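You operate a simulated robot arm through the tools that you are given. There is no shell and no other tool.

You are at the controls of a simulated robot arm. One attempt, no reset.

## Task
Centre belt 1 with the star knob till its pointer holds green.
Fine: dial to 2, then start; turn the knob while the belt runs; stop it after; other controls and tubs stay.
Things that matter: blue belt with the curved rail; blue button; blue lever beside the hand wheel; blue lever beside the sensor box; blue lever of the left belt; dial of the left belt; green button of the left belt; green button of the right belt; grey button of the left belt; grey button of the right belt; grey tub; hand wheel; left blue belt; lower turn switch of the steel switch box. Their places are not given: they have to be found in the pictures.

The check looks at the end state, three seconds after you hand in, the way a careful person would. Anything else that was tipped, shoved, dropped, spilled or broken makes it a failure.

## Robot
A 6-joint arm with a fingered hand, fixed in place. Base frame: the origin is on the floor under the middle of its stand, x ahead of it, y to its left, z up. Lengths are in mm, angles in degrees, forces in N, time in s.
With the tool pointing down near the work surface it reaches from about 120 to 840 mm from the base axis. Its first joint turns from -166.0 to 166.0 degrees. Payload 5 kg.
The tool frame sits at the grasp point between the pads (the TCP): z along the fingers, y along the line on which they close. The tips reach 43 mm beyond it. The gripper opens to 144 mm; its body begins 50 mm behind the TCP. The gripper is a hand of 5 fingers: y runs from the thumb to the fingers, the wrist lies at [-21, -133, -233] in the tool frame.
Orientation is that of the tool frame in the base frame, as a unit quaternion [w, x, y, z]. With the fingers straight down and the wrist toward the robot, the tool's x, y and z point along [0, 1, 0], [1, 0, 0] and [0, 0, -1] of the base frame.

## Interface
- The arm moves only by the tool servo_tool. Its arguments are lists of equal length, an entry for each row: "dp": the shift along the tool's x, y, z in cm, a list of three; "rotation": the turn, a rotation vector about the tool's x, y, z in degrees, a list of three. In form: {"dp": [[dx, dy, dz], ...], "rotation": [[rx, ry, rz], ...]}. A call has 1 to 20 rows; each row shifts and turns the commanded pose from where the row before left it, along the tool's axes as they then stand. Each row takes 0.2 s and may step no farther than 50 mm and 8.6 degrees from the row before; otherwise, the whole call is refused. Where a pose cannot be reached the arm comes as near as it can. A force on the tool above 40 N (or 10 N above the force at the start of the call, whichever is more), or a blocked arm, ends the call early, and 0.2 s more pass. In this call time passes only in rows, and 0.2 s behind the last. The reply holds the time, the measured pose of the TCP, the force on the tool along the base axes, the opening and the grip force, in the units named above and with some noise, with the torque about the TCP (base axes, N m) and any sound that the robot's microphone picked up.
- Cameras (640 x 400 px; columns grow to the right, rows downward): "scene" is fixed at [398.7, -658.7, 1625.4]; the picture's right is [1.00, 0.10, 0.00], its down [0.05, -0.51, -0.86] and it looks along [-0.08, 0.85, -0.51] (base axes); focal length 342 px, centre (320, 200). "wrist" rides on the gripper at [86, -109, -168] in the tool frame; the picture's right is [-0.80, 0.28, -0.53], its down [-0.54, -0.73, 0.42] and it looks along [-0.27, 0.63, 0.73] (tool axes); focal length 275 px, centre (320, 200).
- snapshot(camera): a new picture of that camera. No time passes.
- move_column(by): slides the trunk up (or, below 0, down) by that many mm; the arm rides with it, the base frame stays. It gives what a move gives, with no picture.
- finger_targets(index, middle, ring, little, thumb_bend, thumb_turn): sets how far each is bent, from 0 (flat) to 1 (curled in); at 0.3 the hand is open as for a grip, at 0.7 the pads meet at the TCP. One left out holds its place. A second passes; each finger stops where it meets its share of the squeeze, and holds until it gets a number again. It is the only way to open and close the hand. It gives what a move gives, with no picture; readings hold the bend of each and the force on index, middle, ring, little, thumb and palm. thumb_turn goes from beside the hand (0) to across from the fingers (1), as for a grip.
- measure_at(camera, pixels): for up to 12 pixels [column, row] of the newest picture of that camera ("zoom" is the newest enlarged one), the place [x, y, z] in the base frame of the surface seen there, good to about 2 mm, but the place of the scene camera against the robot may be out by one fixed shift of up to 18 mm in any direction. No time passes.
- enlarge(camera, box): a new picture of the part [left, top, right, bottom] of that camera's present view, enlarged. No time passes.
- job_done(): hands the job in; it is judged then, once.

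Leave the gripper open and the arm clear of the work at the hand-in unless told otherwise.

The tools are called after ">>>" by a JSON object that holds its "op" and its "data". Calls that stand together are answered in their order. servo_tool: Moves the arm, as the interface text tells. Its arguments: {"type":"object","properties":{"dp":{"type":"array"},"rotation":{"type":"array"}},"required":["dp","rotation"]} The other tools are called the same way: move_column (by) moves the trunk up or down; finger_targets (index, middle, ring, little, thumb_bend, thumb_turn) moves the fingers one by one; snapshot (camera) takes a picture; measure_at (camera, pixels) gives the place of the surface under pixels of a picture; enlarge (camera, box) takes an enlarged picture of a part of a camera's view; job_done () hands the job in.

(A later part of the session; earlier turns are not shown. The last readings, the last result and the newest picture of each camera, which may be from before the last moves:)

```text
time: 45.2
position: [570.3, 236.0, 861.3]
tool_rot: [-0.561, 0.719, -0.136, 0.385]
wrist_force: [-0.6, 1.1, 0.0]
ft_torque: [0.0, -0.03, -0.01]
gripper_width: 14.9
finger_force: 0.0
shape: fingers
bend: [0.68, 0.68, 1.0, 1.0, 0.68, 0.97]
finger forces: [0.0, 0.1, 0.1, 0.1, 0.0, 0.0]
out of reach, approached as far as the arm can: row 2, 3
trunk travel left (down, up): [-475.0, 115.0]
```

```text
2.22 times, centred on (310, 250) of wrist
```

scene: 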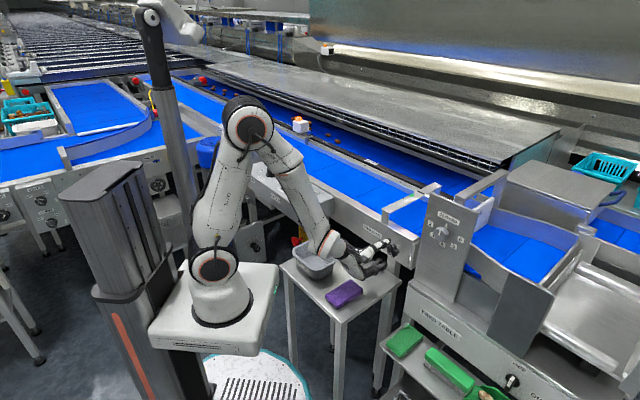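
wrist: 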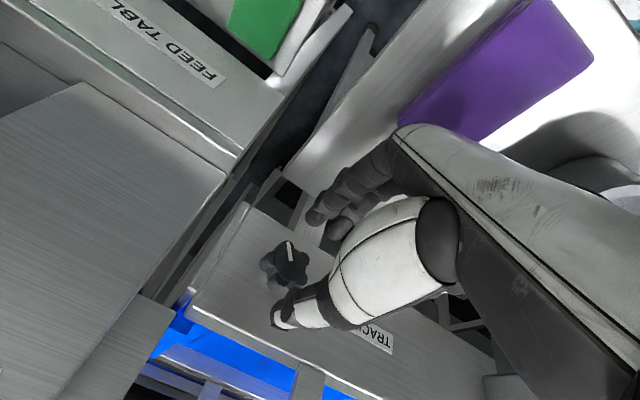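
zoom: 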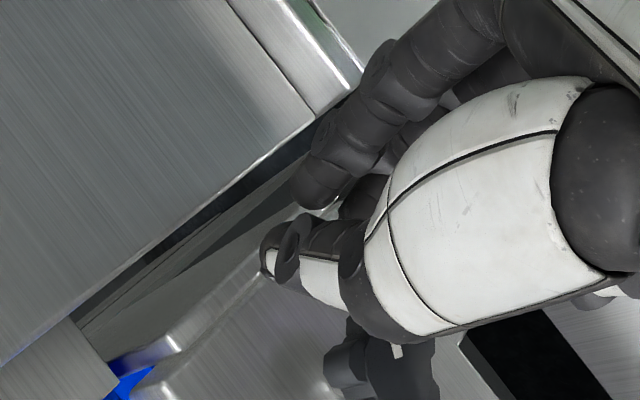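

That roll went past what the wrist can reach (near-straight wrist) and the hand slid off the knob to the right; no force was seen. I back straight away from the rail in small steps and check.

>>> {"op": "servo_tool", "data": {"dp": [[0, 0, -2.0]], "rotation": [[0, 0, 0]]}}

>>> {"op": "snapshot", "data": {"camera": "scene"}}

>>> {"op": "enlarge", "data": {"camera": "scene", "box": [300, 180, 460, 320]}}

```text
time: 45.6
position: [559.2, 211.0, 861.0]
tool_rot: [-0.55, 0.722, -0.141, 0.395]
wrist_force: [0.1, -0.5, -1.5]
ft_torque: [0.0, -0.01, -0.06]
gripper_width: 14.8
finger_force: 0.0
shape: fingers
bend: [0.68, 0.68, 1.0, 1.0, 0.68, 0.97]
finger forces: [0.0, 0.0, 0.0, 0.0, 0.0, 0.0]
out of reach, approached as far as the arm can: row 1
trunk travel left (down, up): [-475.0, 115.0]
```

```text
taken
```

scene: 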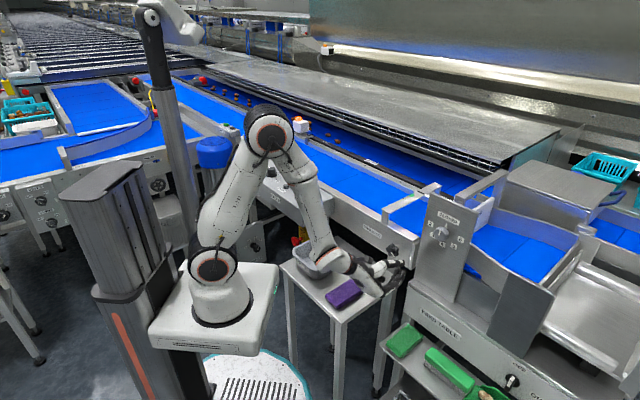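

```text
2.86 times, centred on (380, 250) of scene
```

zoom: 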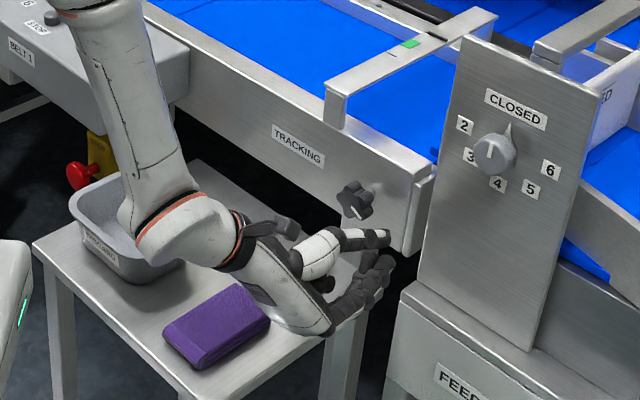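

The hand is free of everything. The knob mark has moved to about 4 o'clock, so it did turn somewhat. I now lift while rolling the hand the other way (+rz), toward better reach, one row at a time.

>>> {"op": "servo_tool", "data": {"dp": [[1.2, -2.7, -0.3]], "rotation": [[0, 0, 8]]}}

>>> {"op": "servo_tool", "data": {"dp": [[0.9, -2.8, -0.3]], "rotation": [[0, 0, 8]]}}

>>> {"op": "enlarge", "data": {"camera": "scene", "box": [300, 150, 460, 290]}}

```text
time: 46.0
position: [556.9, 211.1, 890.3]
tool_rot: [-0.572, 0.712, -0.194, 0.359]
wrist_force: [0.0, 0.8, -0.2]
ft_torque: [0.03, -0.02, 0.0]
gripper_width: 15.1
finger_force: 0.1
shape: fingers
bend: [0.68, 0.68, 1.0, 1.0, 0.68, 0.97]
finger forces: [0.0, 0.0, 0.0, 0.1, 0.0, 0.0]
trunk travel left (down, up): [-475.0, 115.0]
```

```text
time: 46.4
position: [558.3, 210.7, 919.3]
tool_rot: [-0.597, 0.697, -0.241, 0.316]
wrist_force: [0.2, 0.7, -0.1]
ft_torque: [-0.03, -0.05, -0.03]
gripper_width: 14.7
finger_force: 0.0
shape: fingers
bend: [0.68, 0.68, 1.0, 1.0, 0.68, 0.97]
finger forces: [0.0, 0.1, 0.0, 0.0, 0.0, 0.1]
trunk travel left (down, up): [-475.0, 115.0]
```

```text
2.86 times, centred on (380, 220) of scene
```

zoom: 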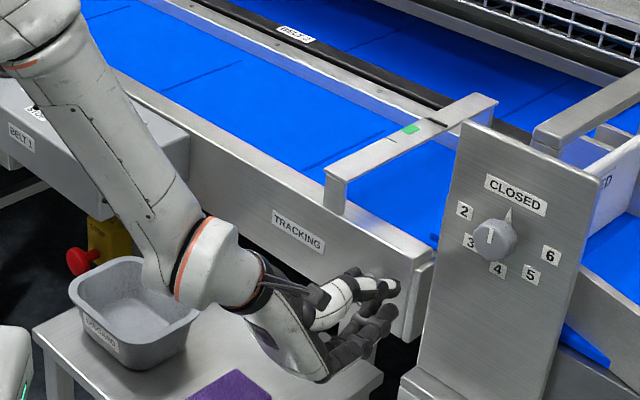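

Following well. I continue rolling + in place (wrist swings to the upper right), 4 rows.

>>> {"op": "servo_tool", "data": {"dp": [[0, 0, -0.5], [0, 0, -0.5], [0, 0, -0.5], [0, 0, -0.5]], "rotation": [[0, 0, 8], [0, 0, 8], [0, 0, 8], [0, 0, 8]]}}

>>> {"op": "snapshot", "data": {"camera": "scene"}}

```text
time: 47.4
position: [541.8, 196.0, 920.5]
tool_rot: [0.661, -0.603, 0.425, -0.138]
wrist_force: [-0.8, 0.3, 0.0]
ft_torque: [0.0, 0.0, -0.02]
gripper_width: 14.5
finger_force: 0.1
shape: fingers
bend: [0.68, 0.68, 1.0, 1.0, 0.68, 0.97]
finger forces: [0.0, 0.0, 0.1, 0.0, 0.0, 0.0]
trunk travel left (down, up): [-475.0, 115.0]
```

```text
taken
```

scene: 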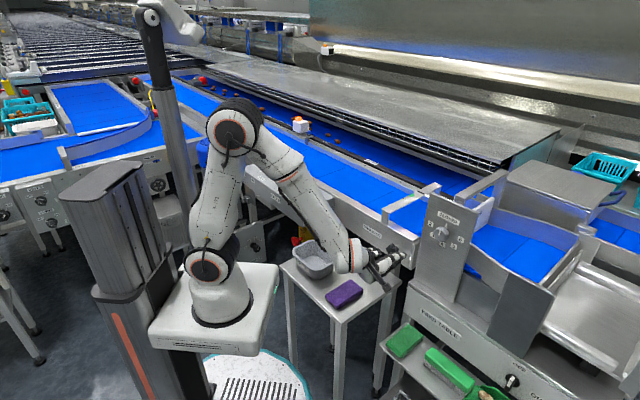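

Good, no reach warning. Rolling on by 5 more rows to learn the available range.

>>> {"op": "servo_tool", "data": {"dp": [[0, 0, -0.3], [0, 0, -0.3], [0, 0, -0.3], [0, 0, -0.3], [0, 0, -0.3]], "rotation": [[0, 0, 8], [0, 0, 8], [0, 0, 8], [0, 0, 8], [0, 0, 8]]}}

>>> {"op": "snapshot", "data": {"camera": "scene"}}

>>> {"op": "snapshot", "data": {"camera": "wrist"}}

```text
time: 48.6
position: [532.3, 185.8, 922.8]
tool_rot: [0.669, -0.421, 0.605, 0.094]
wrist_force: [-0.1, 1.0, 0.1]
ft_torque: [-0.03, 0.02, -0.01]
gripper_width: 14.6
finger_force: 0.0
shape: fingers
bend: [0.68, 0.68, 1.0, 1.0, 0.68, 0.97]
finger forces: [0.0, 0.0, 0.0, 0.0, 0.0, 0.0]
trunk travel left (down, up): [-475.0, 115.0]
```

```text
taken
```

scene: 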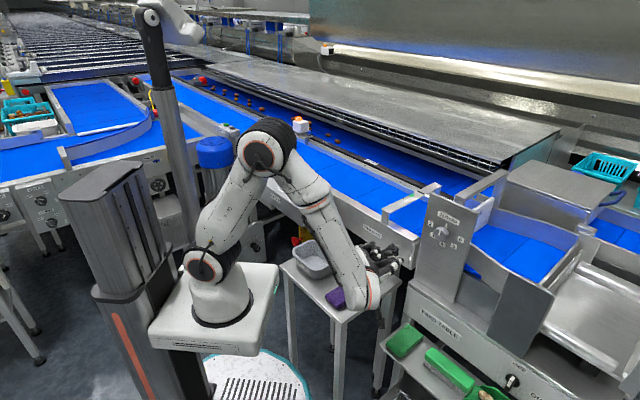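

```text
taken
```

wrist: 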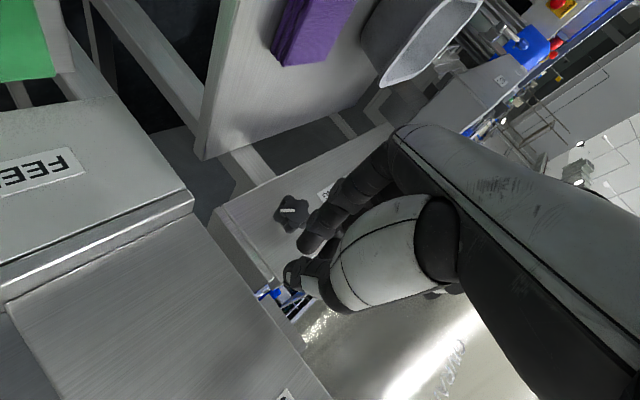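

Roll is about +63°. I check the forearm's clearance over the purple block at (342,292) by measuring the lower forearm near (355,295).

>>> {"op": "enlarge", "data": {"camera": "scene", "box": [290, 200, 430, 330]}}

>>> {"op": "measure_at", "data": {"camera": "scene", "pixels": [[350, 300], [355, 305], [365, 308], [350, 280], [375, 300], [335, 297], [345, 270], [392, 266], [378, 265], [372, 248]]}}

```text
3.08 times, centred on (360, 265) of scene
```

zoom: 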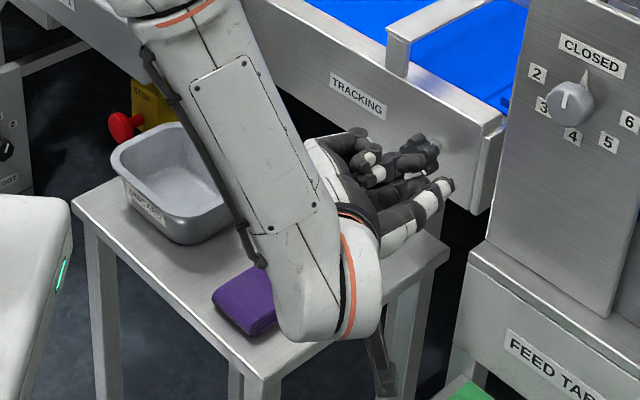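

```text
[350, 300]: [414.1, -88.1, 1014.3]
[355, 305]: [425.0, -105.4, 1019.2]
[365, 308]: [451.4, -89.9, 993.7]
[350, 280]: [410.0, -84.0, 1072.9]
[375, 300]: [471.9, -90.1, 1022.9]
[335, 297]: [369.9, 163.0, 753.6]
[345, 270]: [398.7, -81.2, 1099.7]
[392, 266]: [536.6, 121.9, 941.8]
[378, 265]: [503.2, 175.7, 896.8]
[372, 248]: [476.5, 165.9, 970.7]
```

The forearm is far from the block. Now I measure the knob's mark in the wrist view near (290,212) and re-check the pointer.

>>> {"op": "enlarge", "data": {"camera": "wrist", "box": [250, 170, 350, 250]}}

>>> {"op": "measure_at", "data": {"camera": "wrist", "pixels": [[281, 210], [295, 212], [290, 212], [290, 200], [290, 228], [277, 215], [306, 208]]}}

>>> {"op": "enlarge", "data": {"camera": "scene", "box": [380, 175, 450, 220]}}

```text
5.00 times, centred on (300, 210) of wrist
```

zoom: 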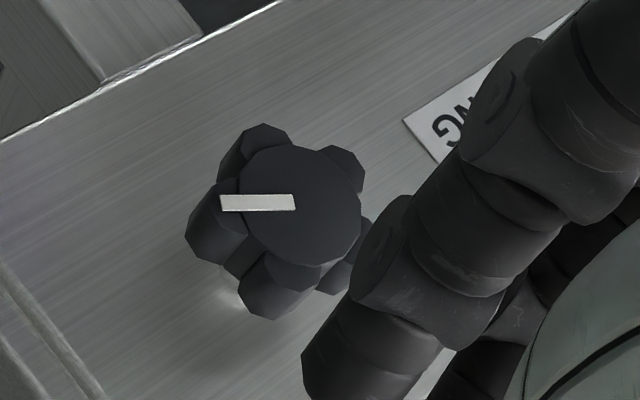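

```text
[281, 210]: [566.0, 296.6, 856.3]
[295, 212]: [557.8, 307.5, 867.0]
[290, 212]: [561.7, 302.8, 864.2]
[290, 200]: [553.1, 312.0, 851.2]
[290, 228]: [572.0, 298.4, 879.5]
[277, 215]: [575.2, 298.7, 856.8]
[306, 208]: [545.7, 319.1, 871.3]
```

```text
8.89 times, centred on (415, 198) of scene
```

zoom: 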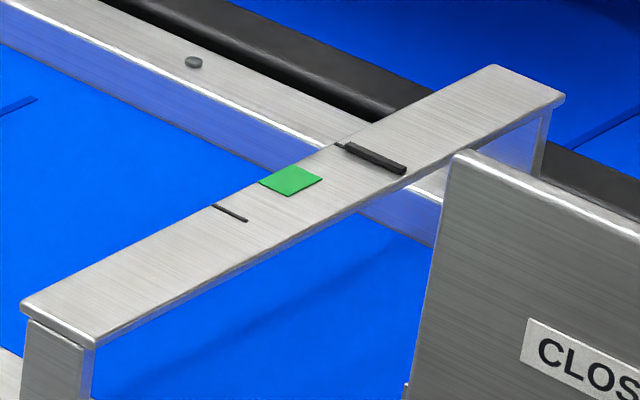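

The mark has turned about 28° counter-clockwise, but the pointer looks unmoved, possibly pinned at the end. I take a high-zoom baseline of the pointer.

>>> {"op": "enlarge", "data": {"camera": "scene", "box": [398, 184, 430, 204]}}

>>> {"op": "measure_at", "data": {"camera": "zoom", "pixels": [[320, 200], [230, 225], [100, 285], [30, 320], [400, 130], [430, 160], [380, 150], [280, 190]]}}

```text
16.00 times, centred on (414, 194) of scene
```

zoom: 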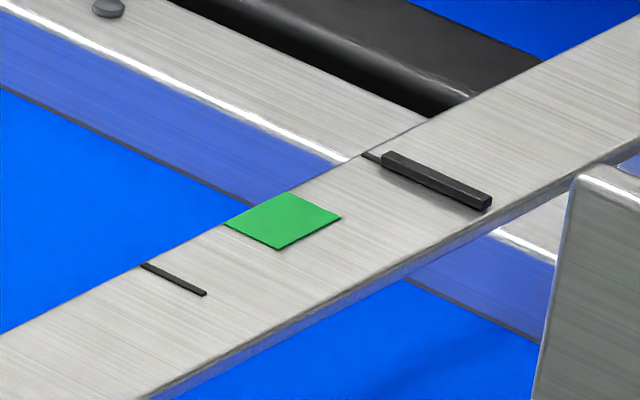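

```text
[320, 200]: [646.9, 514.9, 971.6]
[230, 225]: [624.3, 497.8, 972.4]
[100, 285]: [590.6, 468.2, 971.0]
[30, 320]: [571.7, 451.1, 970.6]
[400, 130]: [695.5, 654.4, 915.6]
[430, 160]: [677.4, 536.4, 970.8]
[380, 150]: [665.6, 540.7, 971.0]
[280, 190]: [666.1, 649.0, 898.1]
```

I re-open the fingers (a second passes), move toward the knob standoff at this roll, and watch whether the pointer drifts.

>>> {"op": "finger_targets", "data": {"index": 0.5, "middle": 0.5, "thumb_bend": 0.5}}

>>> {"op": "enlarge", "data": {"camera": "scene", "box": [398, 184, 430, 204]}}

```text
time: 49.6
position: [531.1, 186.2, 922.9]
tool_rot: [0.669, -0.421, 0.605, 0.094]
wrist_force: [-0.1, 0.2, -0.6]
ft_torque: [0.01, 0.0, 0.01]
gripper_width: 78.0
finger_force: 0.1
shape: fingers
bend: [0.5, 0.5, 1.0, 1.0, 0.5, 0.97]
finger forces: [0.0, 0.1, 0.1, 0.0, 0.1, 0.1]
trunk travel left (down, up): [-475.0, 115.0]
```

```text
16.00 times, centred on (414, 194) of scene
```

zoom: 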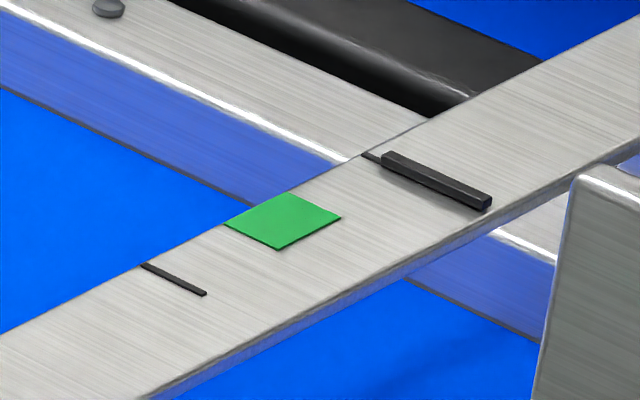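

The pointer is static, so it is pinned at its end. Before gripping in this roll range I check how close the CLOSED panel's left edge is to the hand's sweep.

>>> {"op": "measure_at", "data": {"camera": "scene", "pixels": [[430, 200], [426, 230], [420, 270], [415, 290], [407, 290], [440, 250], [470, 220], [405, 262], [398, 262], [412, 240]]}}

```text
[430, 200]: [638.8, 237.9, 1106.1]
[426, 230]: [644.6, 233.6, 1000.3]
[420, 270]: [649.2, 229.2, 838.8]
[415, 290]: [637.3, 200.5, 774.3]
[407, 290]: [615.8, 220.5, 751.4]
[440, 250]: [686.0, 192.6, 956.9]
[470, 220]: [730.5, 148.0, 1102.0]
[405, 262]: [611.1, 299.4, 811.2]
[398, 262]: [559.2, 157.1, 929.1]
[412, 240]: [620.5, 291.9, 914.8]
```

The panel edge is about 105 mm right of the knob axis and only 22 mm proud of the rail, so the sweep is clear. I roll back to about +23°, then align in front of the knob.

>>> {"op": "servo_tool", "data": {"dp": [[0, 0, 0], [0, 0, 0], [0, 0, 0], [0, 0, 0], [0, 0, 0]], "rotation": [[0, 0, -8], [0, 0, -8], [0, 0, -8], [0, 0, -8], [0, 0, -8]]}}

```text
time: 50.8
position: [531.8, 186.5, 923.7]
tool_rot: [0.661, -0.604, 0.423, -0.141]
wrist_force: [-0.4, -0.1, 0.2]
ft_torque: [0.01, -0.04, 0.0]
gripper_width: 78.1
finger_force: 0.0
shape: fingers
bend: [0.5, 0.5, 1.0, 1.0, 0.5, 0.97]
finger forces: [0.0, 0.1, 0.0, 0.0, 0.1, 0.0]
trunk travel left (down, up): [-475.0, 115.0]
```

I straighten the tool axis onto the knob's axis and move to 50 mm in front of the grip position.

>>> {"op": "servo_tool", "data": {"dp": [[0, 0, 0], [-1.4, 2.62, 1.17], [-1.4, 2.62, 1.17], [-1.4, 2.62, 1.17]], "rotation": [[3.8, -3.85, 0], [0, 0, 0], [0, 0, 0], [0, 0, 0]]}}

>>> {"op": "snapshot", "data": {"camera": "wrist"}}

>>> {"op": "enlarge", "data": {"camera": "scene", "box": [320, 195, 430, 285]}}

```text
time: 51.8
position: [506.9, 259.7, 867.8]
tool_rot: [0.694, -0.585, 0.397, -0.135]
wrist_force: [-1.4, 0.1, -0.8]
ft_torque: [-0.01, 0.02, -0.03]
gripper_width: 78.4
finger_force: 0.0
shape: fingers
bend: [0.5, 0.5, 1.0, 1.0, 0.5, 0.97]
finger forces: [0.1, 0.1, 0.1, 0.0, 0.1, 0.0]
trunk travel left (down, up): [-475.0, 115.0]
```

```text
taken
```

wrist: 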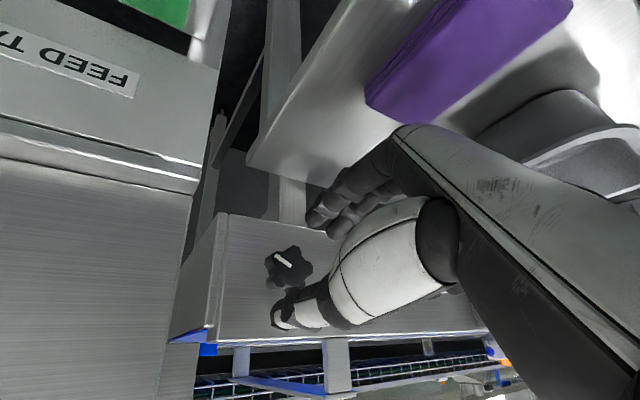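

```text
4.44 times, centred on (375, 240) of scene
```

zoom: 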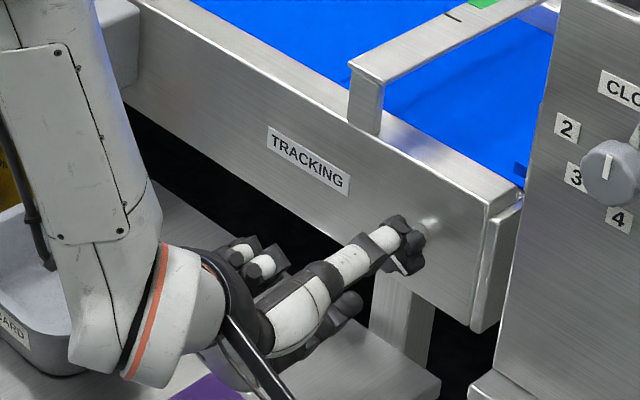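

Aligned: tool z=(0.71,0.71,0). I refine the knob centre from this close wrist view near (285,265).

>>> {"op": "enlarge", "data": {"camera": "wrist", "box": [240, 220, 340, 310]}}

```text
4.44 times, centred on (290, 265) of wrist
```

zoom: 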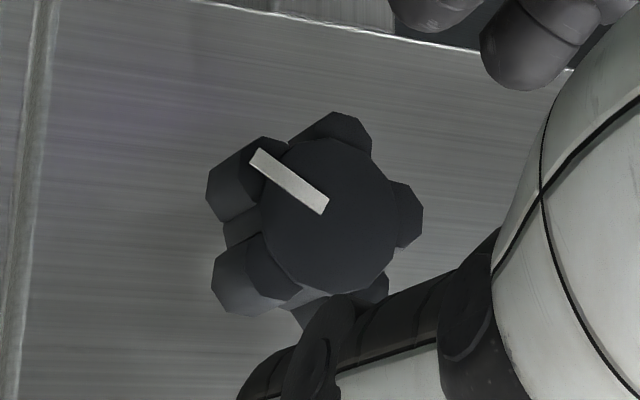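

>>> {"op": "measure_at", "data": {"camera": "zoom", "pixels": [[330, 215], [257, 158], [322, 206], [394, 220], [330, 141], [330, 288], [266, 210], [350, 118], [410, 200]]}}

```text
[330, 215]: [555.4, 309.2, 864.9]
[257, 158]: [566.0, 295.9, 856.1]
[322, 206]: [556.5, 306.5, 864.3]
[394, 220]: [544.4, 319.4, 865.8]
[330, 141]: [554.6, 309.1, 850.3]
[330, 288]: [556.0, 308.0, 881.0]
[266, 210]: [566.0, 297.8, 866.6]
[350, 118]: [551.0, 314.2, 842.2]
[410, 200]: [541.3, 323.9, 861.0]
```

Axis refined to s≈174.3, z≈865.5; mark now 30° counter-clockwise from its start. I go in the last 50 mm.

>>> {"op": "servo_tool", "data": {"dp": [[0.02, 0.1, 2.5], [0.02, 0.1, 2.4]], "rotation": [[0, 0, 0], [0, 0, 0]]}}

>>> {"op": "finger_targets", "data": {"index": 0.68, "middle": 0.68, "thumb_bend": 0.68}}

>>> {"op": "enlarge", "data": {"camera": "wrist", "box": [230, 160, 390, 340]}}

```text
time: 52.4
position: [541.9, 294.9, 864.6]
tool_rot: [0.695, -0.585, 0.397, -0.133]
wrist_force: [1.3, -0.5, 0.5]
ft_torque: [-0.01, -0.01, 0.02]
gripper_width: 78.1
finger_force: 0.2
shape: fingers
bend: [0.5, 0.5, 1.0, 1.0, 0.5, 0.97]
finger forces: [0.1, 0.0, 0.1, 0.0, 0.1, 0.0]
trunk travel left (down, up): [-475.0, 115.0]
```

```text
time: 53.4
position: [542.2, 295.3, 863.8]
tool_rot: [0.694, -0.586, 0.397, -0.133]
wrist_force: [-4.6, 4.2, -6.2]
ft_torque: [-0.16, 0.12, 0.27]
gripper_width: 45.2
finger_force: 13.6
shape: fingers
bend: [0.6, 0.63, 1.0, 1.0, 0.61, 0.97]
finger forces: [9.5, 7.8, 0.0, 0.1, 10.9, 0.0]
trunk travel left (down, up): [-475.0, 115.0]
```

```text
2.22 times, centred on (310, 250) of wrist
```

zoom: 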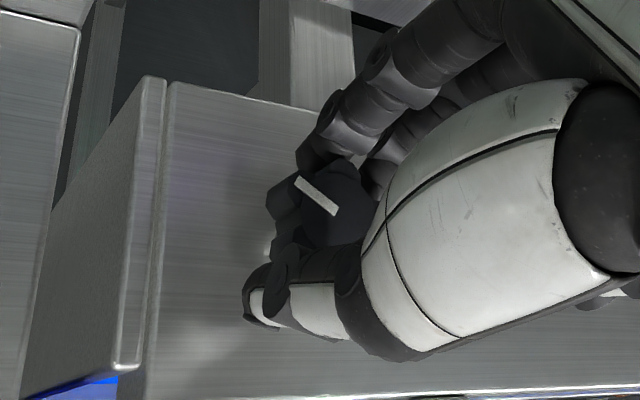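

Gripped again (9.5, 8 and 11 N). Now a clockwise turn (+rz) of 24° in three rows, then check pointer and mark.

>>> {"op": "servo_tool", "data": {"dp": [[0, 0, 0], [0, 0, 0], [0, 0, 0]], "rotation": [[0, 0, 8], [0, 0, 8], [0, 0, 8]]}}

>>> {"op": "enlarge", "data": {"camera": "scene", "box": [398, 184, 430, 204]}}

>>> {"op": "enlarge", "data": {"camera": "wrist", "box": [230, 160, 390, 340]}}

```text
time: 54.2
position: [541.8, 295.2, 864.8]
tool_rot: [0.707, -0.49, 0.51, 0.015]
wrist_force: [-6.7, 3.4, -6.2]
ft_torque: [-0.25, 0.11, 0.26]
gripper_width: 45.2
finger_force: 14.7
shape: fingers
bend: [0.6, 0.63, 1.0, 1.0, 0.61, 0.97]
finger forces: [10.8, 7.8, 0.0, 0.0, 10.4, 0.0]
trunk travel left (down, up): [-475.0, 115.0]
```

```text
16.00 times, centred on (414, 194) of scene
```

zoom: 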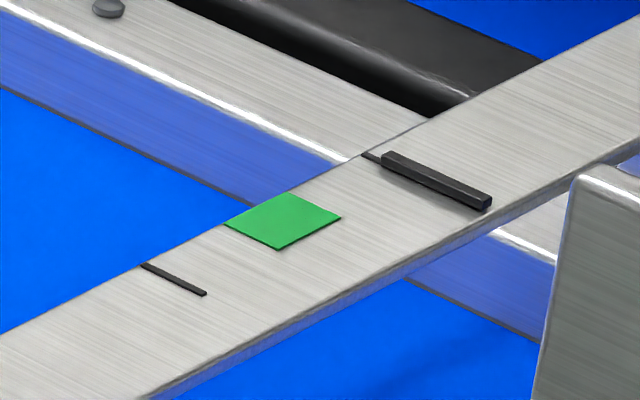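

```text
2.22 times, centred on (310, 250) of wrist
```

zoom: 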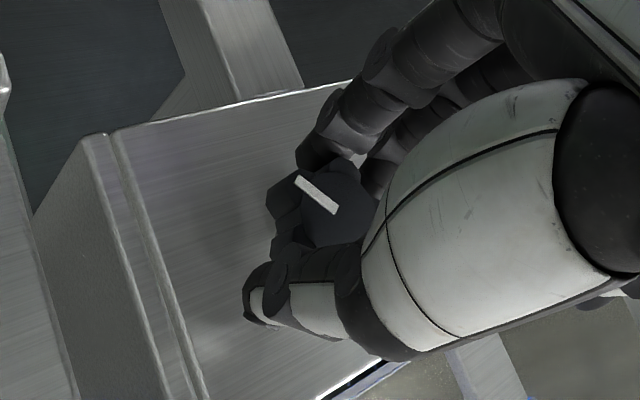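

The knob turns with the hand (mark fixed in the wrist view). I continue clockwise 40° more.

>>> {"op": "servo_tool", "data": {"dp": [[0, 0, 0], [0, 0, 0], [0, 0, 0], [0, 0, 0], [0, 0, 0]], "rotation": [[0, 0, 8], [0, 0, 8], [0, 0, 8], [0, 0, 8], [0, 0, 8]]}}

>>> {"op": "enlarge", "data": {"camera": "scene", "box": [398, 184, 430, 204]}}

>>> {"op": "enlarge", "data": {"camera": "wrist", "box": [230, 160, 390, 340]}}

>>> {"op": "snapshot", "data": {"camera": "scene"}}

```text
time: 55.4
position: [541.5, 296.2, 867.0]
tool_rot: [0.66, -0.284, 0.647, 0.256]
wrist_force: [-7.2, 2.8, -1.1]
ft_torque: [-0.1, 0.0, 0.23]
gripper_width: 45.0
finger_force: 14.3
shape: fingers
bend: [0.6, 0.63, 1.0, 1.0, 0.61, 0.97]
finger forces: [11.0, 7.2, 0.0, 0.1, 11.2, 0.1]
trunk travel left (down, up): [-475.0, 115.0]
```

```text
16.00 times, centred on (414, 194) of scene
```

zoom: 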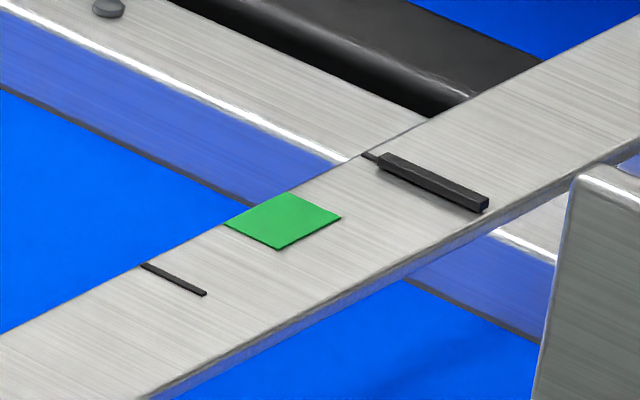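

```text
2.22 times, centred on (310, 250) of wrist
```

zoom: 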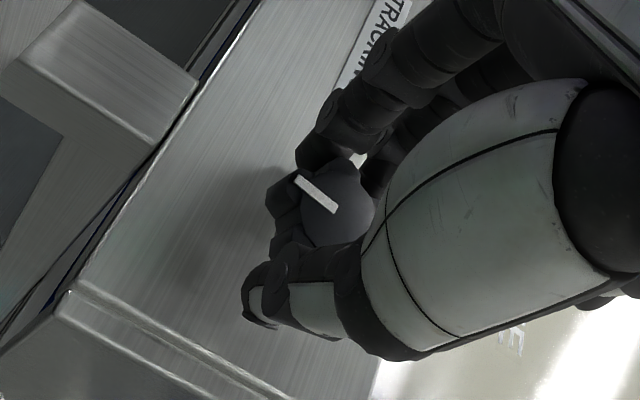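

```text
taken
```

scene: 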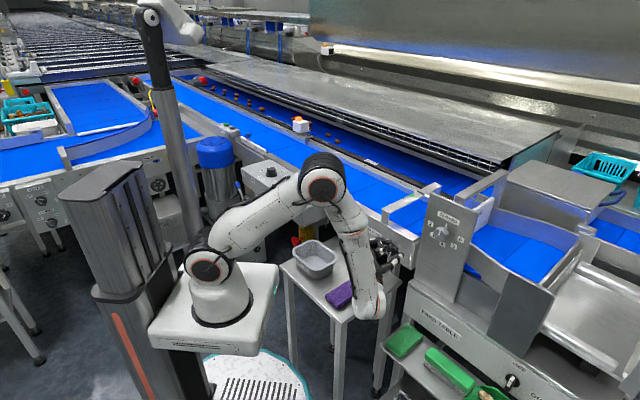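

The pointer has begun moving toward green (its left end went from 382 to 378). I hold still for 2 s to see whether it keeps drifting.

>>> {"op": "servo_tool", "data": {"dp": [[0, 0, 0], [0, 0, 0], [0, 0, 0], [0, 0, 0], [0, 0, 0], [0, 0, 0], [0, 0, 0], [0, 0, 0], [0, 0, 0], [0, 0, 0]], "rotation": [[0, 0, 0], [0, 0, 0], [0, 0, 0], [0, 0, 0], [0, 0, 0], [0, 0, 0], [0, 0, 0], [0, 0, 0], [0, 0, 0], [0, 0, 0]]}}

>>> {"op": "enlarge", "data": {"camera": "scene", "box": [398, 184, 430, 204]}}

```text
time: 57.6
position: [541.2, 295.8, 866.3]
tool_rot: [0.661, -0.286, 0.646, 0.254]
wrist_force: [-4.8, 3.5, 2.6]
ft_torque: [0.09, -0.05, 0.2]
gripper_width: 45.0
finger_force: 14.6
shape: fingers
bend: [0.6, 0.63, 1.0, 1.0, 0.61, 0.97]
finger forces: [9.3, 8.7, 0.1, 0.0, 11.2, 0.0]
trunk travel left (down, up): [-475.0, 115.0]
```

```text
16.00 times, centred on (414, 194) of scene
```

zoom: 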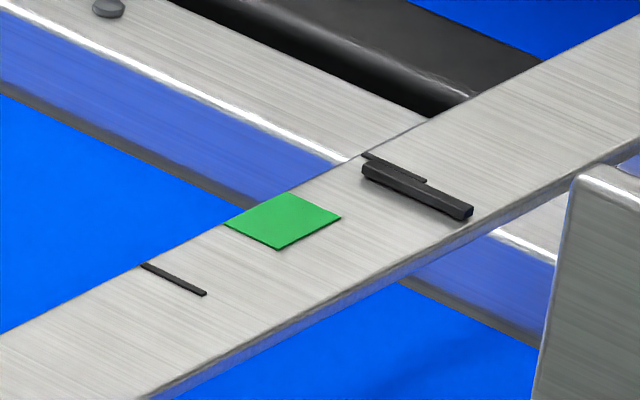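

The pointer keeps drifting toward green on its own (about 8 px/s in this zoom). I hold still for 3 s more to learn whether it is a steady drift or a settling lag.

>>> {"op": "servo_tool", "data": {"dp": [[0, 0, 0], [0, 0, 0], [0, 0, 0], [0, 0, 0], [0, 0, 0], [0, 0, 0], [0, 0, 0], [0, 0, 0], [0, 0, 0]], "rotation": [[0, 0, 0], [0, 0, 0], [0, 0, 0], [0, 0, 0], [0, 0, 0], [0, 0, 0], [0, 0, 0], [0, 0, 0], [0, 0, 0]]}}

>>> {"op": "enlarge", "data": {"camera": "scene", "box": [398, 184, 430, 204]}}

```text
time: 59.6
position: [542.3, 295.2, 865.3]
tool_rot: [0.659, -0.286, 0.647, 0.254]
wrist_force: [-3.3, 3.2, 4.0]
ft_torque: [0.08, -0.11, 0.18]
gripper_width: 45.0
finger_force: 14.8
shape: fingers
bend: [0.6, 0.63, 1.0, 1.0, 0.61, 0.97]
finger forces: [9.1, 8.7, 0.0, 0.0, 11.4, 0.0]
trunk travel left (down, up): [-475.0, 115.0]
```

```text
16.00 times, centred on (414, 194) of scene
```

zoom: 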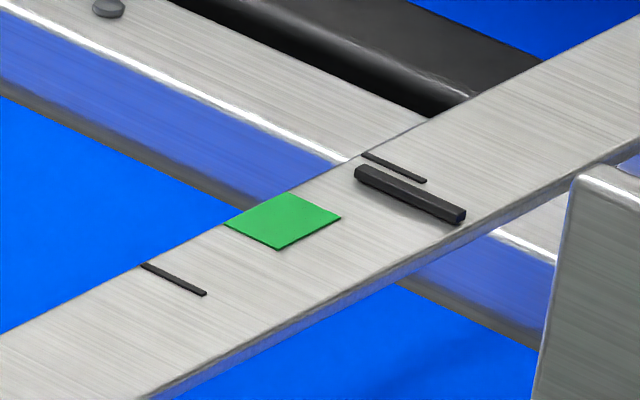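

The drift settles (378→362→355), so it's a lag of about 2.4 s toward a set point near 350: about 1 px per degree. I need about 265 at green centre, roughly 85–90° more clockwise. I release and roll the hand back to regrip.

>>> {"op": "finger_targets", "data": {"index": 0.5, "middle": 0.5, "thumb_bend": 0.5}}

>>> {"op": "servo_tool", "data": {"dp": [[0, 0, -1.0], [0, 0, 0], [0, 0, 0], [0, 0, 0], [0, 0, 0], [0, 0, 0], [0, 0, 0], [0, 0, 0]], "rotation": [[0, 0, 0], [0, 0, -8], [0, 0, -8], [0, 0, -8], [0, 0, -8], [0, 0, -8], [0, 0, -8], [0, 0, -8]]}}

>>> {"op": "enlarge", "data": {"camera": "scene", "box": [398, 184, 430, 204]}}

>>> {"op": "enlarge", "data": {"camera": "wrist", "box": [230, 160, 390, 340]}}

```text
time: 60.6
position: [542.4, 295.2, 865.4]
tool_rot: [0.66, -0.284, 0.647, 0.255]
wrist_force: [0.1, -0.1, 0.0]
ft_torque: [0.0, 0.01, -0.01]
gripper_width: 77.9
finger_force: 0.1
shape: fingers
bend: [0.5, 0.5, 1.0, 1.0, 0.5, 0.97]
finger forces: [0.0, 0.0, 0.0, 0.0, 0.0, 0.1]
trunk travel left (down, up): [-475.0, 115.0]
```

```text
time: 62.4
position: [534.2, 287.6, 864.8]
tool_rot: [0.702, -0.556, 0.437, -0.086]
wrist_force: [0.4, -0.3, 0.5]
ft_torque: [-0.01, 0.02, 0.0]
gripper_width: 77.9
finger_force: 0.1
shape: fingers
bend: [0.5, 0.5, 1.0, 1.0, 0.5, 0.97]
finger forces: [0.0, 0.1, 0.0, 0.0, 0.1, 0.0]
trunk travel left (down, up): [-475.0, 115.0]
```

```text
16.00 times, centred on (414, 194) of scene
```

zoom: 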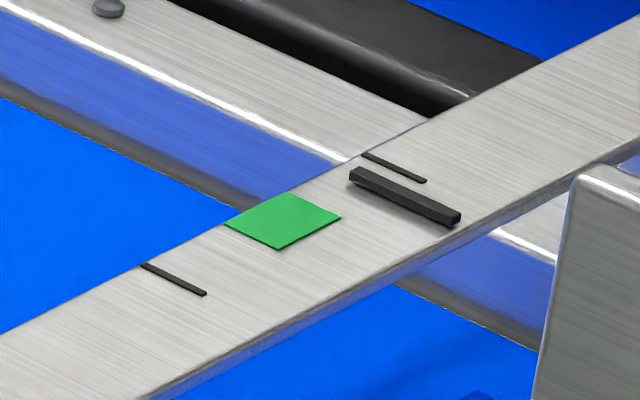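

```text
2.22 times, centred on (310, 250) of wrist
```

zoom: 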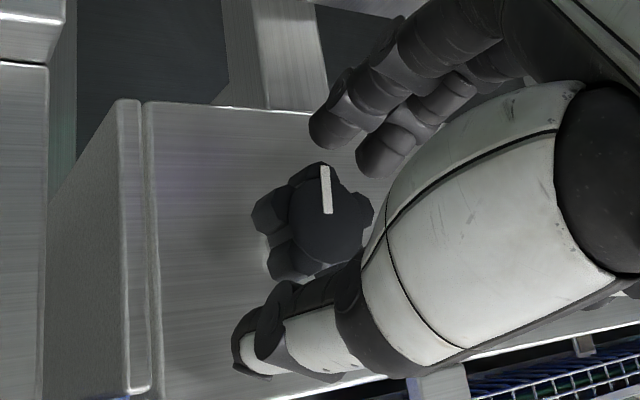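

The pointer settled at 350. I roll back one more row, advance 1 cm and regrip.

>>> {"op": "servo_tool", "data": {"dp": [[0, 0, 0], [0, 0, 1.0]], "rotation": [[0, 0, -8], [0, 0, 0]]}}

>>> {"op": "finger_targets", "data": {"index": 0.68, "middle": 0.68, "thumb_bend": 0.68}}

>>> {"op": "enlarge", "data": {"camera": "wrist", "box": [230, 160, 390, 340]}}

```text
time: 63.0
position: [540.8, 295.5, 866.3]
tool_rot: [0.694, -0.585, 0.397, -0.135]
wrist_force: [-0.7, -0.2, -0.2]
ft_torque: [0.01, 0.0, -0.02]
gripper_width: 78.2
finger_force: 0.0
shape: fingers
bend: [0.5, 0.5, 1.0, 1.0, 0.5, 0.97]
finger forces: [0.0, 0.0, 0.1, 0.0, 0.0, 0.0]
trunk travel left (down, up): [-475.0, 115.0]
```

```text
time: 64.0
position: [540.2, 296.2, 864.5]
tool_rot: [0.694, -0.586, 0.397, -0.133]
wrist_force: [-3.8, 3.6, -8.1]
ft_torque: [-0.21, 0.19, 0.23]
gripper_width: 46.1
finger_force: 15.1
shape: fingers
bend: [0.59, 0.63, 1.0, 1.0, 0.61, 0.97]
finger forces: [11.3, 7.5, 0.0, 0.1, 11.1, 0.0]
trunk travel left (down, up): [-475.0, 115.0]
```

```text
2.22 times, centred on (310, 250) of wrist
```

zoom: 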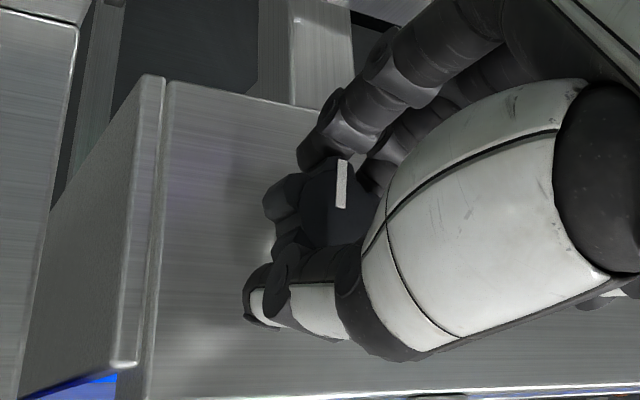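

Gripped. Turning clockwise 64° and then holding a few seconds to let the pointer settle.

>>> {"op": "servo_tool", "data": {"dp": [[0, 0, 0], [0, 0, 0], [0, 0, 0], [0, 0, 0], [0, 0, 0], [0, 0, 0], [0, 0, 0], [0, 0, 0], [0, 0, 0], [0, 0, 0], [0, 0, 0], [0, 0, 0], [0, 0, 0], [0, 0, 0], [0, 0, 0], [0, 0, 0], [0, 0, 0], [0, 0, 0], [0, 0, 0], [0, 0, 0]], "rotation": [[0, 0, 8], [0, 0, 8], [0, 0, 8], [0, 0, 8], [0, 0, 8], [0, 0, 8], [0, 0, 8], [0, 0, 8], [0, 0, 0], [0, 0, 0], [0, 0, 0], [0, 0, 0], [0, 0, 0], [0, 0, 0], [0, 0, 0], [0, 0, 0], [0, 0, 0], [0, 0, 0], [0, 0, 0], [0, 0, 0]]}}

>>> {"op": "enlarge", "data": {"camera": "scene", "box": [398, 184, 430, 204]}}

>>> {"op": "enlarge", "data": {"camera": "wrist", "box": [230, 160, 390, 340]}}

```text
time: 68.2
position: [540.8, 294.6, 865.9]
tool_rot: [0.66, -0.285, 0.646, 0.255]
wrist_force: [-4.4, 2.5, 7.2]
ft_torque: [0.15, -0.16, 0.17]
gripper_width: 46.5
finger_force: 15.6
shape: fingers
bend: [0.59, 0.63, 1.0, 1.0, 0.61, 0.97]
finger forces: [9.8, 8.4, 0.0, 0.1, 12.2, 0.1]
trunk travel left (down, up): [-475.0, 115.0]
```

```text
16.00 times, centred on (414, 194) of scene
```

zoom: 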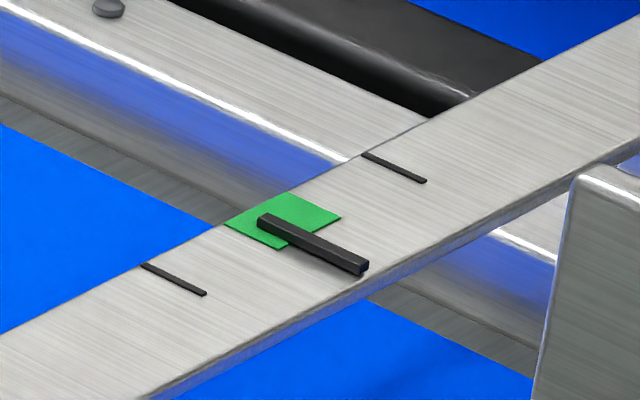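

```text
2.22 times, centred on (310, 250) of wrist
```

zoom: 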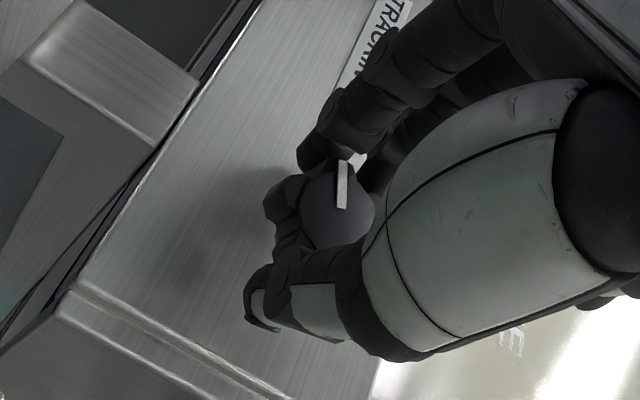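

The pointer is on the green at 258 but may still be settling. I hold 3 s more.

>>> {"op": "servo_tool", "data": {"dp": [[0, 0, 0], [0, 0, 0], [0, 0, 0], [0, 0, 0], [0, 0, 0], [0, 0, 0], [0, 0, 0], [0, 0, 0], [0, 0, 0], [0, 0, 0]], "rotation": [[0, 0, 0], [0, 0, 0], [0, 0, 0], [0, 0, 0], [0, 0, 0], [0, 0, 0], [0, 0, 0], [0, 0, 0], [0, 0, 0], [0, 0, 0]]}}

>>> {"op": "enlarge", "data": {"camera": "scene", "box": [398, 184, 430, 204]}}

```text
time: 70.4
position: [541.9, 295.8, 866.3]
tool_rot: [0.661, -0.285, 0.646, 0.254]
wrist_force: [-3.9, 3.8, 6.9]
ft_torque: [0.18, -0.21, 0.17]
gripper_width: 46.3
finger_force: 15.1
shape: fingers
bend: [0.59, 0.63, 1.0, 1.0, 0.61, 0.97]
finger forces: [9.6, 8.5, 0.1, 0.0, 12.1, 0.0]
trunk travel left (down, up): [-475.0, 115.0]
```

```text
16.00 times, centred on (414, 194) of scene
```

zoom: 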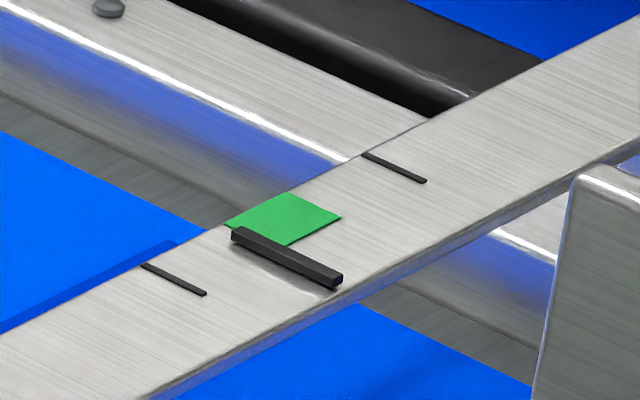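

It overshoots: heading to about 212, i.e. ~2.15 px per degree. I turn back counter-clockwise by 24° and hold.

>>> {"op": "servo_tool", "data": {"dp": [[0, 0, 0], [0, 0, 0], [0, 0, 0], [0, 0, 0], [0, 0, 0], [0, 0, 0], [0, 0, 0], [0, 0, 0], [0, 0, 0], [0, 0, 0], [0, 0, 0], [0, 0, 0], [0, 0, 0], [0, 0, 0], [0, 0, 0], [0, 0, 0], [0, 0, 0], [0, 0, 0], [0, 0, 0], [0, 0, 0]], "rotation": [[0, 0, -8], [0, 0, -8], [0, 0, -8], [0, 0, 0], [0, 0, 0], [0, 0, 0], [0, 0, 0], [0, 0, 0], [0, 0, 0], [0, 0, 0], [0, 0, 0], [0, 0, 0], [0, 0, 0], [0, 0, 0], [0, 0, 0], [0, 0, 0], [0, 0, 0], [0, 0, 0], [0, 0, 0], [0, 0, 0]]}}

>>> {"op": "enlarge", "data": {"camera": "scene", "box": [398, 184, 430, 204]}}

```text
time: 74.6
position: [541.3, 295.4, 864.8]
tool_rot: [0.698, -0.415, 0.573, 0.112]
wrist_force: [-7.9, 5.7, 1.1]
ft_torque: [0.04, -0.01, 0.36]
gripper_width: 46.4
finger_force: 15.6
shape: fingers
bend: [0.59, 0.64, 1.0, 1.0, 0.61, 0.97]
finger forces: [10.7, 9.5, 0.0, 0.0, 11.1, 0.0]
trunk travel left (down, up): [-475.0, 115.0]
```

```text
16.00 times, centred on (414, 194) of scene
```

zoom: 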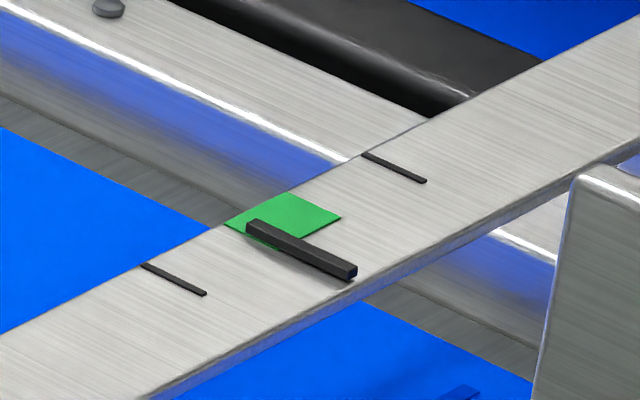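

Back within green at 247. I hold 4 s more to see where it settles.

>>> {"op": "servo_tool", "data": {"dp": [[0, 0, 0], [0, 0, 0], [0, 0, 0], [0, 0, 0], [0, 0, 0], [0, 0, 0], [0, 0, 0], [0, 0, 0], [0, 0, 0], [0, 0, 0], [0, 0, 0], [0, 0, 0], [0, 0, 0], [0, 0, 0], [0, 0, 0], [0, 0, 0], [0, 0, 0], [0, 0, 0], [0, 0, 0], [0, 0, 0]], "rotation": [[0, 0, 0], [0, 0, 0], [0, 0, 0], [0, 0, 0], [0, 0, 0], [0, 0, 0], [0, 0, 0], [0, 0, 0], [0, 0, 0], [0, 0, 0], [0, 0, 0], [0, 0, 0], [0, 0, 0], [0, 0, 0], [0, 0, 0], [0, 0, 0], [0, 0, 0], [0, 0, 0], [0, 0, 0], [0, 0, 0]]}}

>>> {"op": "enlarge", "data": {"camera": "scene", "box": [398, 184, 430, 204]}}

```text
time: 78.8
position: [542.1, 297.2, 864.5]
tool_rot: [0.698, -0.414, 0.573, 0.112]
wrist_force: [-7.9, 5.4, 0.9]
ft_torque: [0.02, -0.02, 0.34]
gripper_width: 46.2
finger_force: 15.6
shape: fingers
bend: [0.59, 0.64, 1.0, 1.0, 0.61, 0.97]
finger forces: [10.8, 9.4, 0.0, 0.1, 11.0, 0.0]
trunk travel left (down, up): [-475.0, 115.0]
```

```text
16.00 times, centred on (414, 194) of scene
```

zoom: 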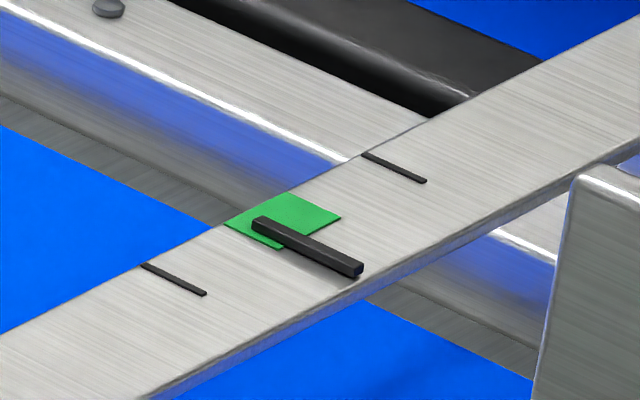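

It settles around 253. I measure real positions along the bridge: green corners, ticks, and the bar's top surface.

>>> {"op": "measure_at", "data": {"camera": "zoom", "pixels": [[232, 223], [290, 197], [334, 217], [262, 219], [308, 243], [350, 266], [285, 232], [175, 280], [395, 168], [280, 205], [150, 267], [200, 292]]}}

```text
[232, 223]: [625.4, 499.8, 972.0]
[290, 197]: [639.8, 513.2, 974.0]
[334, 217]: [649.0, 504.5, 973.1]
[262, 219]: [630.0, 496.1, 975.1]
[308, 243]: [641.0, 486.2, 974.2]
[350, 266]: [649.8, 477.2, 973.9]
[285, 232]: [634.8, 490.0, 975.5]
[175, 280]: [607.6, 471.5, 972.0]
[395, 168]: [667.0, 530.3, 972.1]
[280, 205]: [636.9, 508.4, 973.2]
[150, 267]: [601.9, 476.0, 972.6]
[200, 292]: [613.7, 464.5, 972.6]
```

The green spans t≈794–816.5 mm (centre 805) and the bar sits at about 797, just inside. I turn another 10° counter-clockwise to centre it, then hold.

>>> {"op": "servo_tool", "data": {"dp": [[0, 0, 0], [0, 0, 0], [0, 0, 0], [0, 0, 0], [0, 0, 0], [0, 0, 0], [0, 0, 0], [0, 0, 0], [0, 0, 0], [0, 0, 0], [0, 0, 0], [0, 0, 0], [0, 0, 0], [0, 0, 0], [0, 0, 0], [0, 0, 0], [0, 0, 0], [0, 0, 0], [0, 0, 0], [0, 0, 0]], "rotation": [[0, 0, -5], [0, 0, -5], [0, 0, 0], [0, 0, 0], [0, 0, 0], [0, 0, 0], [0, 0, 0], [0, 0, 0], [0, 0, 0], [0, 0, 0], [0, 0, 0], [0, 0, 0], [0, 0, 0], [0, 0, 0], [0, 0, 0], [0, 0, 0], [0, 0, 0], [0, 0, 0], [0, 0, 0], [0, 0, 0]]}}

>>> {"op": "servo_tool", "data": {"dp": [[0, 0, 0], [0, 0, 0], [0, 0, 0], [0, 0, 0], [0, 0, 0], [0, 0, 0], [0, 0, 0], [0, 0, 0], [0, 0, 0], [0, 0, 0]], "rotation": [[0, 0, 0], [0, 0, 0], [0, 0, 0], [0, 0, 0], [0, 0, 0], [0, 0, 0], [0, 0, 0], [0, 0, 0], [0, 0, 0], [0, 0, 0]]}}

>>> {"op": "enlarge", "data": {"camera": "scene", "box": [398, 184, 430, 204]}}

```text
time: 83.0
position: [541.6, 296.2, 865.1]
tool_rot: [0.705, -0.463, 0.535, 0.049]
wrist_force: [-8.5, 5.3, -0.2]
ft_torque: [0.01, 0.01, 0.36]
gripper_width: 46.2
finger_force: 15.6
shape: fingers
bend: [0.59, 0.64, 1.0, 1.0, 0.61, 0.97]
finger forces: [10.9, 9.3, 0.0, 0.1, 11.4, 0.1]
trunk travel left (down, up): [-475.0, 115.0]
```

```text
time: 85.2
position: [542.4, 296.5, 865.7]
tool_rot: [0.706, -0.462, 0.535, 0.05]
wrist_force: [-8.6, 3.8, -1.7]
ft_torque: [0.0, 0.02, 0.38]
gripper_width: 46.3
finger_force: 15.8
shape: fingers
bend: [0.59, 0.64, 1.0, 1.0, 0.61, 0.97]
finger forces: [11.0, 9.2, 0.0, 0.1, 11.1, 0.0]
trunk travel left (down, up): [-475.0, 115.0]
```

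```text
16.00 times, centred on (414, 194) of scene
```

zoom: 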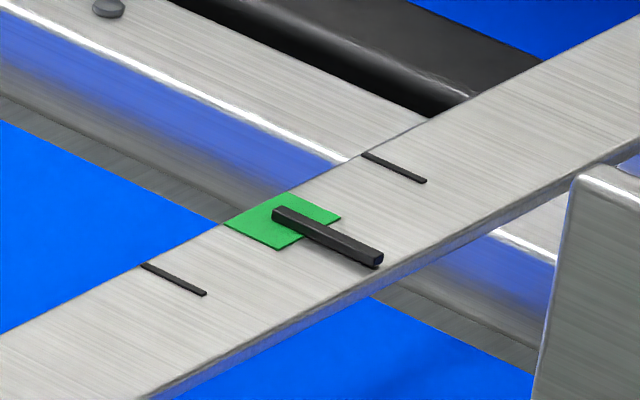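

The bar is now in the middle of the green at 273. I verify with measurements.

>>> {"op": "measure_at", "data": {"camera": "zoom", "pixels": [[284, 213], [330, 236], [365, 253], [305, 223], [240, 222], [262, 243], [290, 197], [334, 217]]}}

>>> {"op": "servo_tool", "data": {"dp": [[0, 0, 0], [0, 0, 0], [0, 0, 0], [0, 0, 0], [0, 0, 0], [0, 0, 0], [0, 0, 0], [0, 0, 0], [0, 0, 0], [0, 0, 0]], "rotation": [[0, 0, 0], [0, 0, 0], [0, 0, 0], [0, 0, 0], [0, 0, 0], [0, 0, 0], [0, 0, 0], [0, 0, 0], [0, 0, 0], [0, 0, 0]]}}

>>> {"op": "enlarge", "data": {"camera": "scene", "box": [398, 184, 430, 204]}}

```text
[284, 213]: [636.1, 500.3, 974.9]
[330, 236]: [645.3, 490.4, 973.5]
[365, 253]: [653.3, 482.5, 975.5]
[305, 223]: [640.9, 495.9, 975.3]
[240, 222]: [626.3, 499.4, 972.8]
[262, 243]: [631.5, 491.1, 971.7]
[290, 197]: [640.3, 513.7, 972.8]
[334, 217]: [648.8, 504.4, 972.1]
```

```text
time: 87.4
position: [540.6, 295.6, 864.9]
tool_rot: [0.705, -0.462, 0.535, 0.051]
wrist_force: [-8.2, 4.2, -1.2]
ft_torque: [-0.03, 0.02, 0.35]
gripper_width: 46.2
finger_force: 15.9
shape: fingers
bend: [0.59, 0.64, 1.0, 1.0, 0.61, 0.97]
finger forces: [11.0, 9.3, 0.0, 0.0, 11.1, 0.0]
trunk travel left (down, up): [-475.0, 115.0]
```

```text
16.00 times, centred on (414, 194) of scene
```

zoom: 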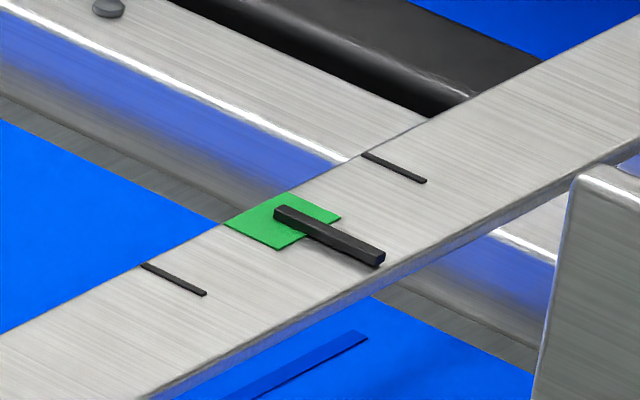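

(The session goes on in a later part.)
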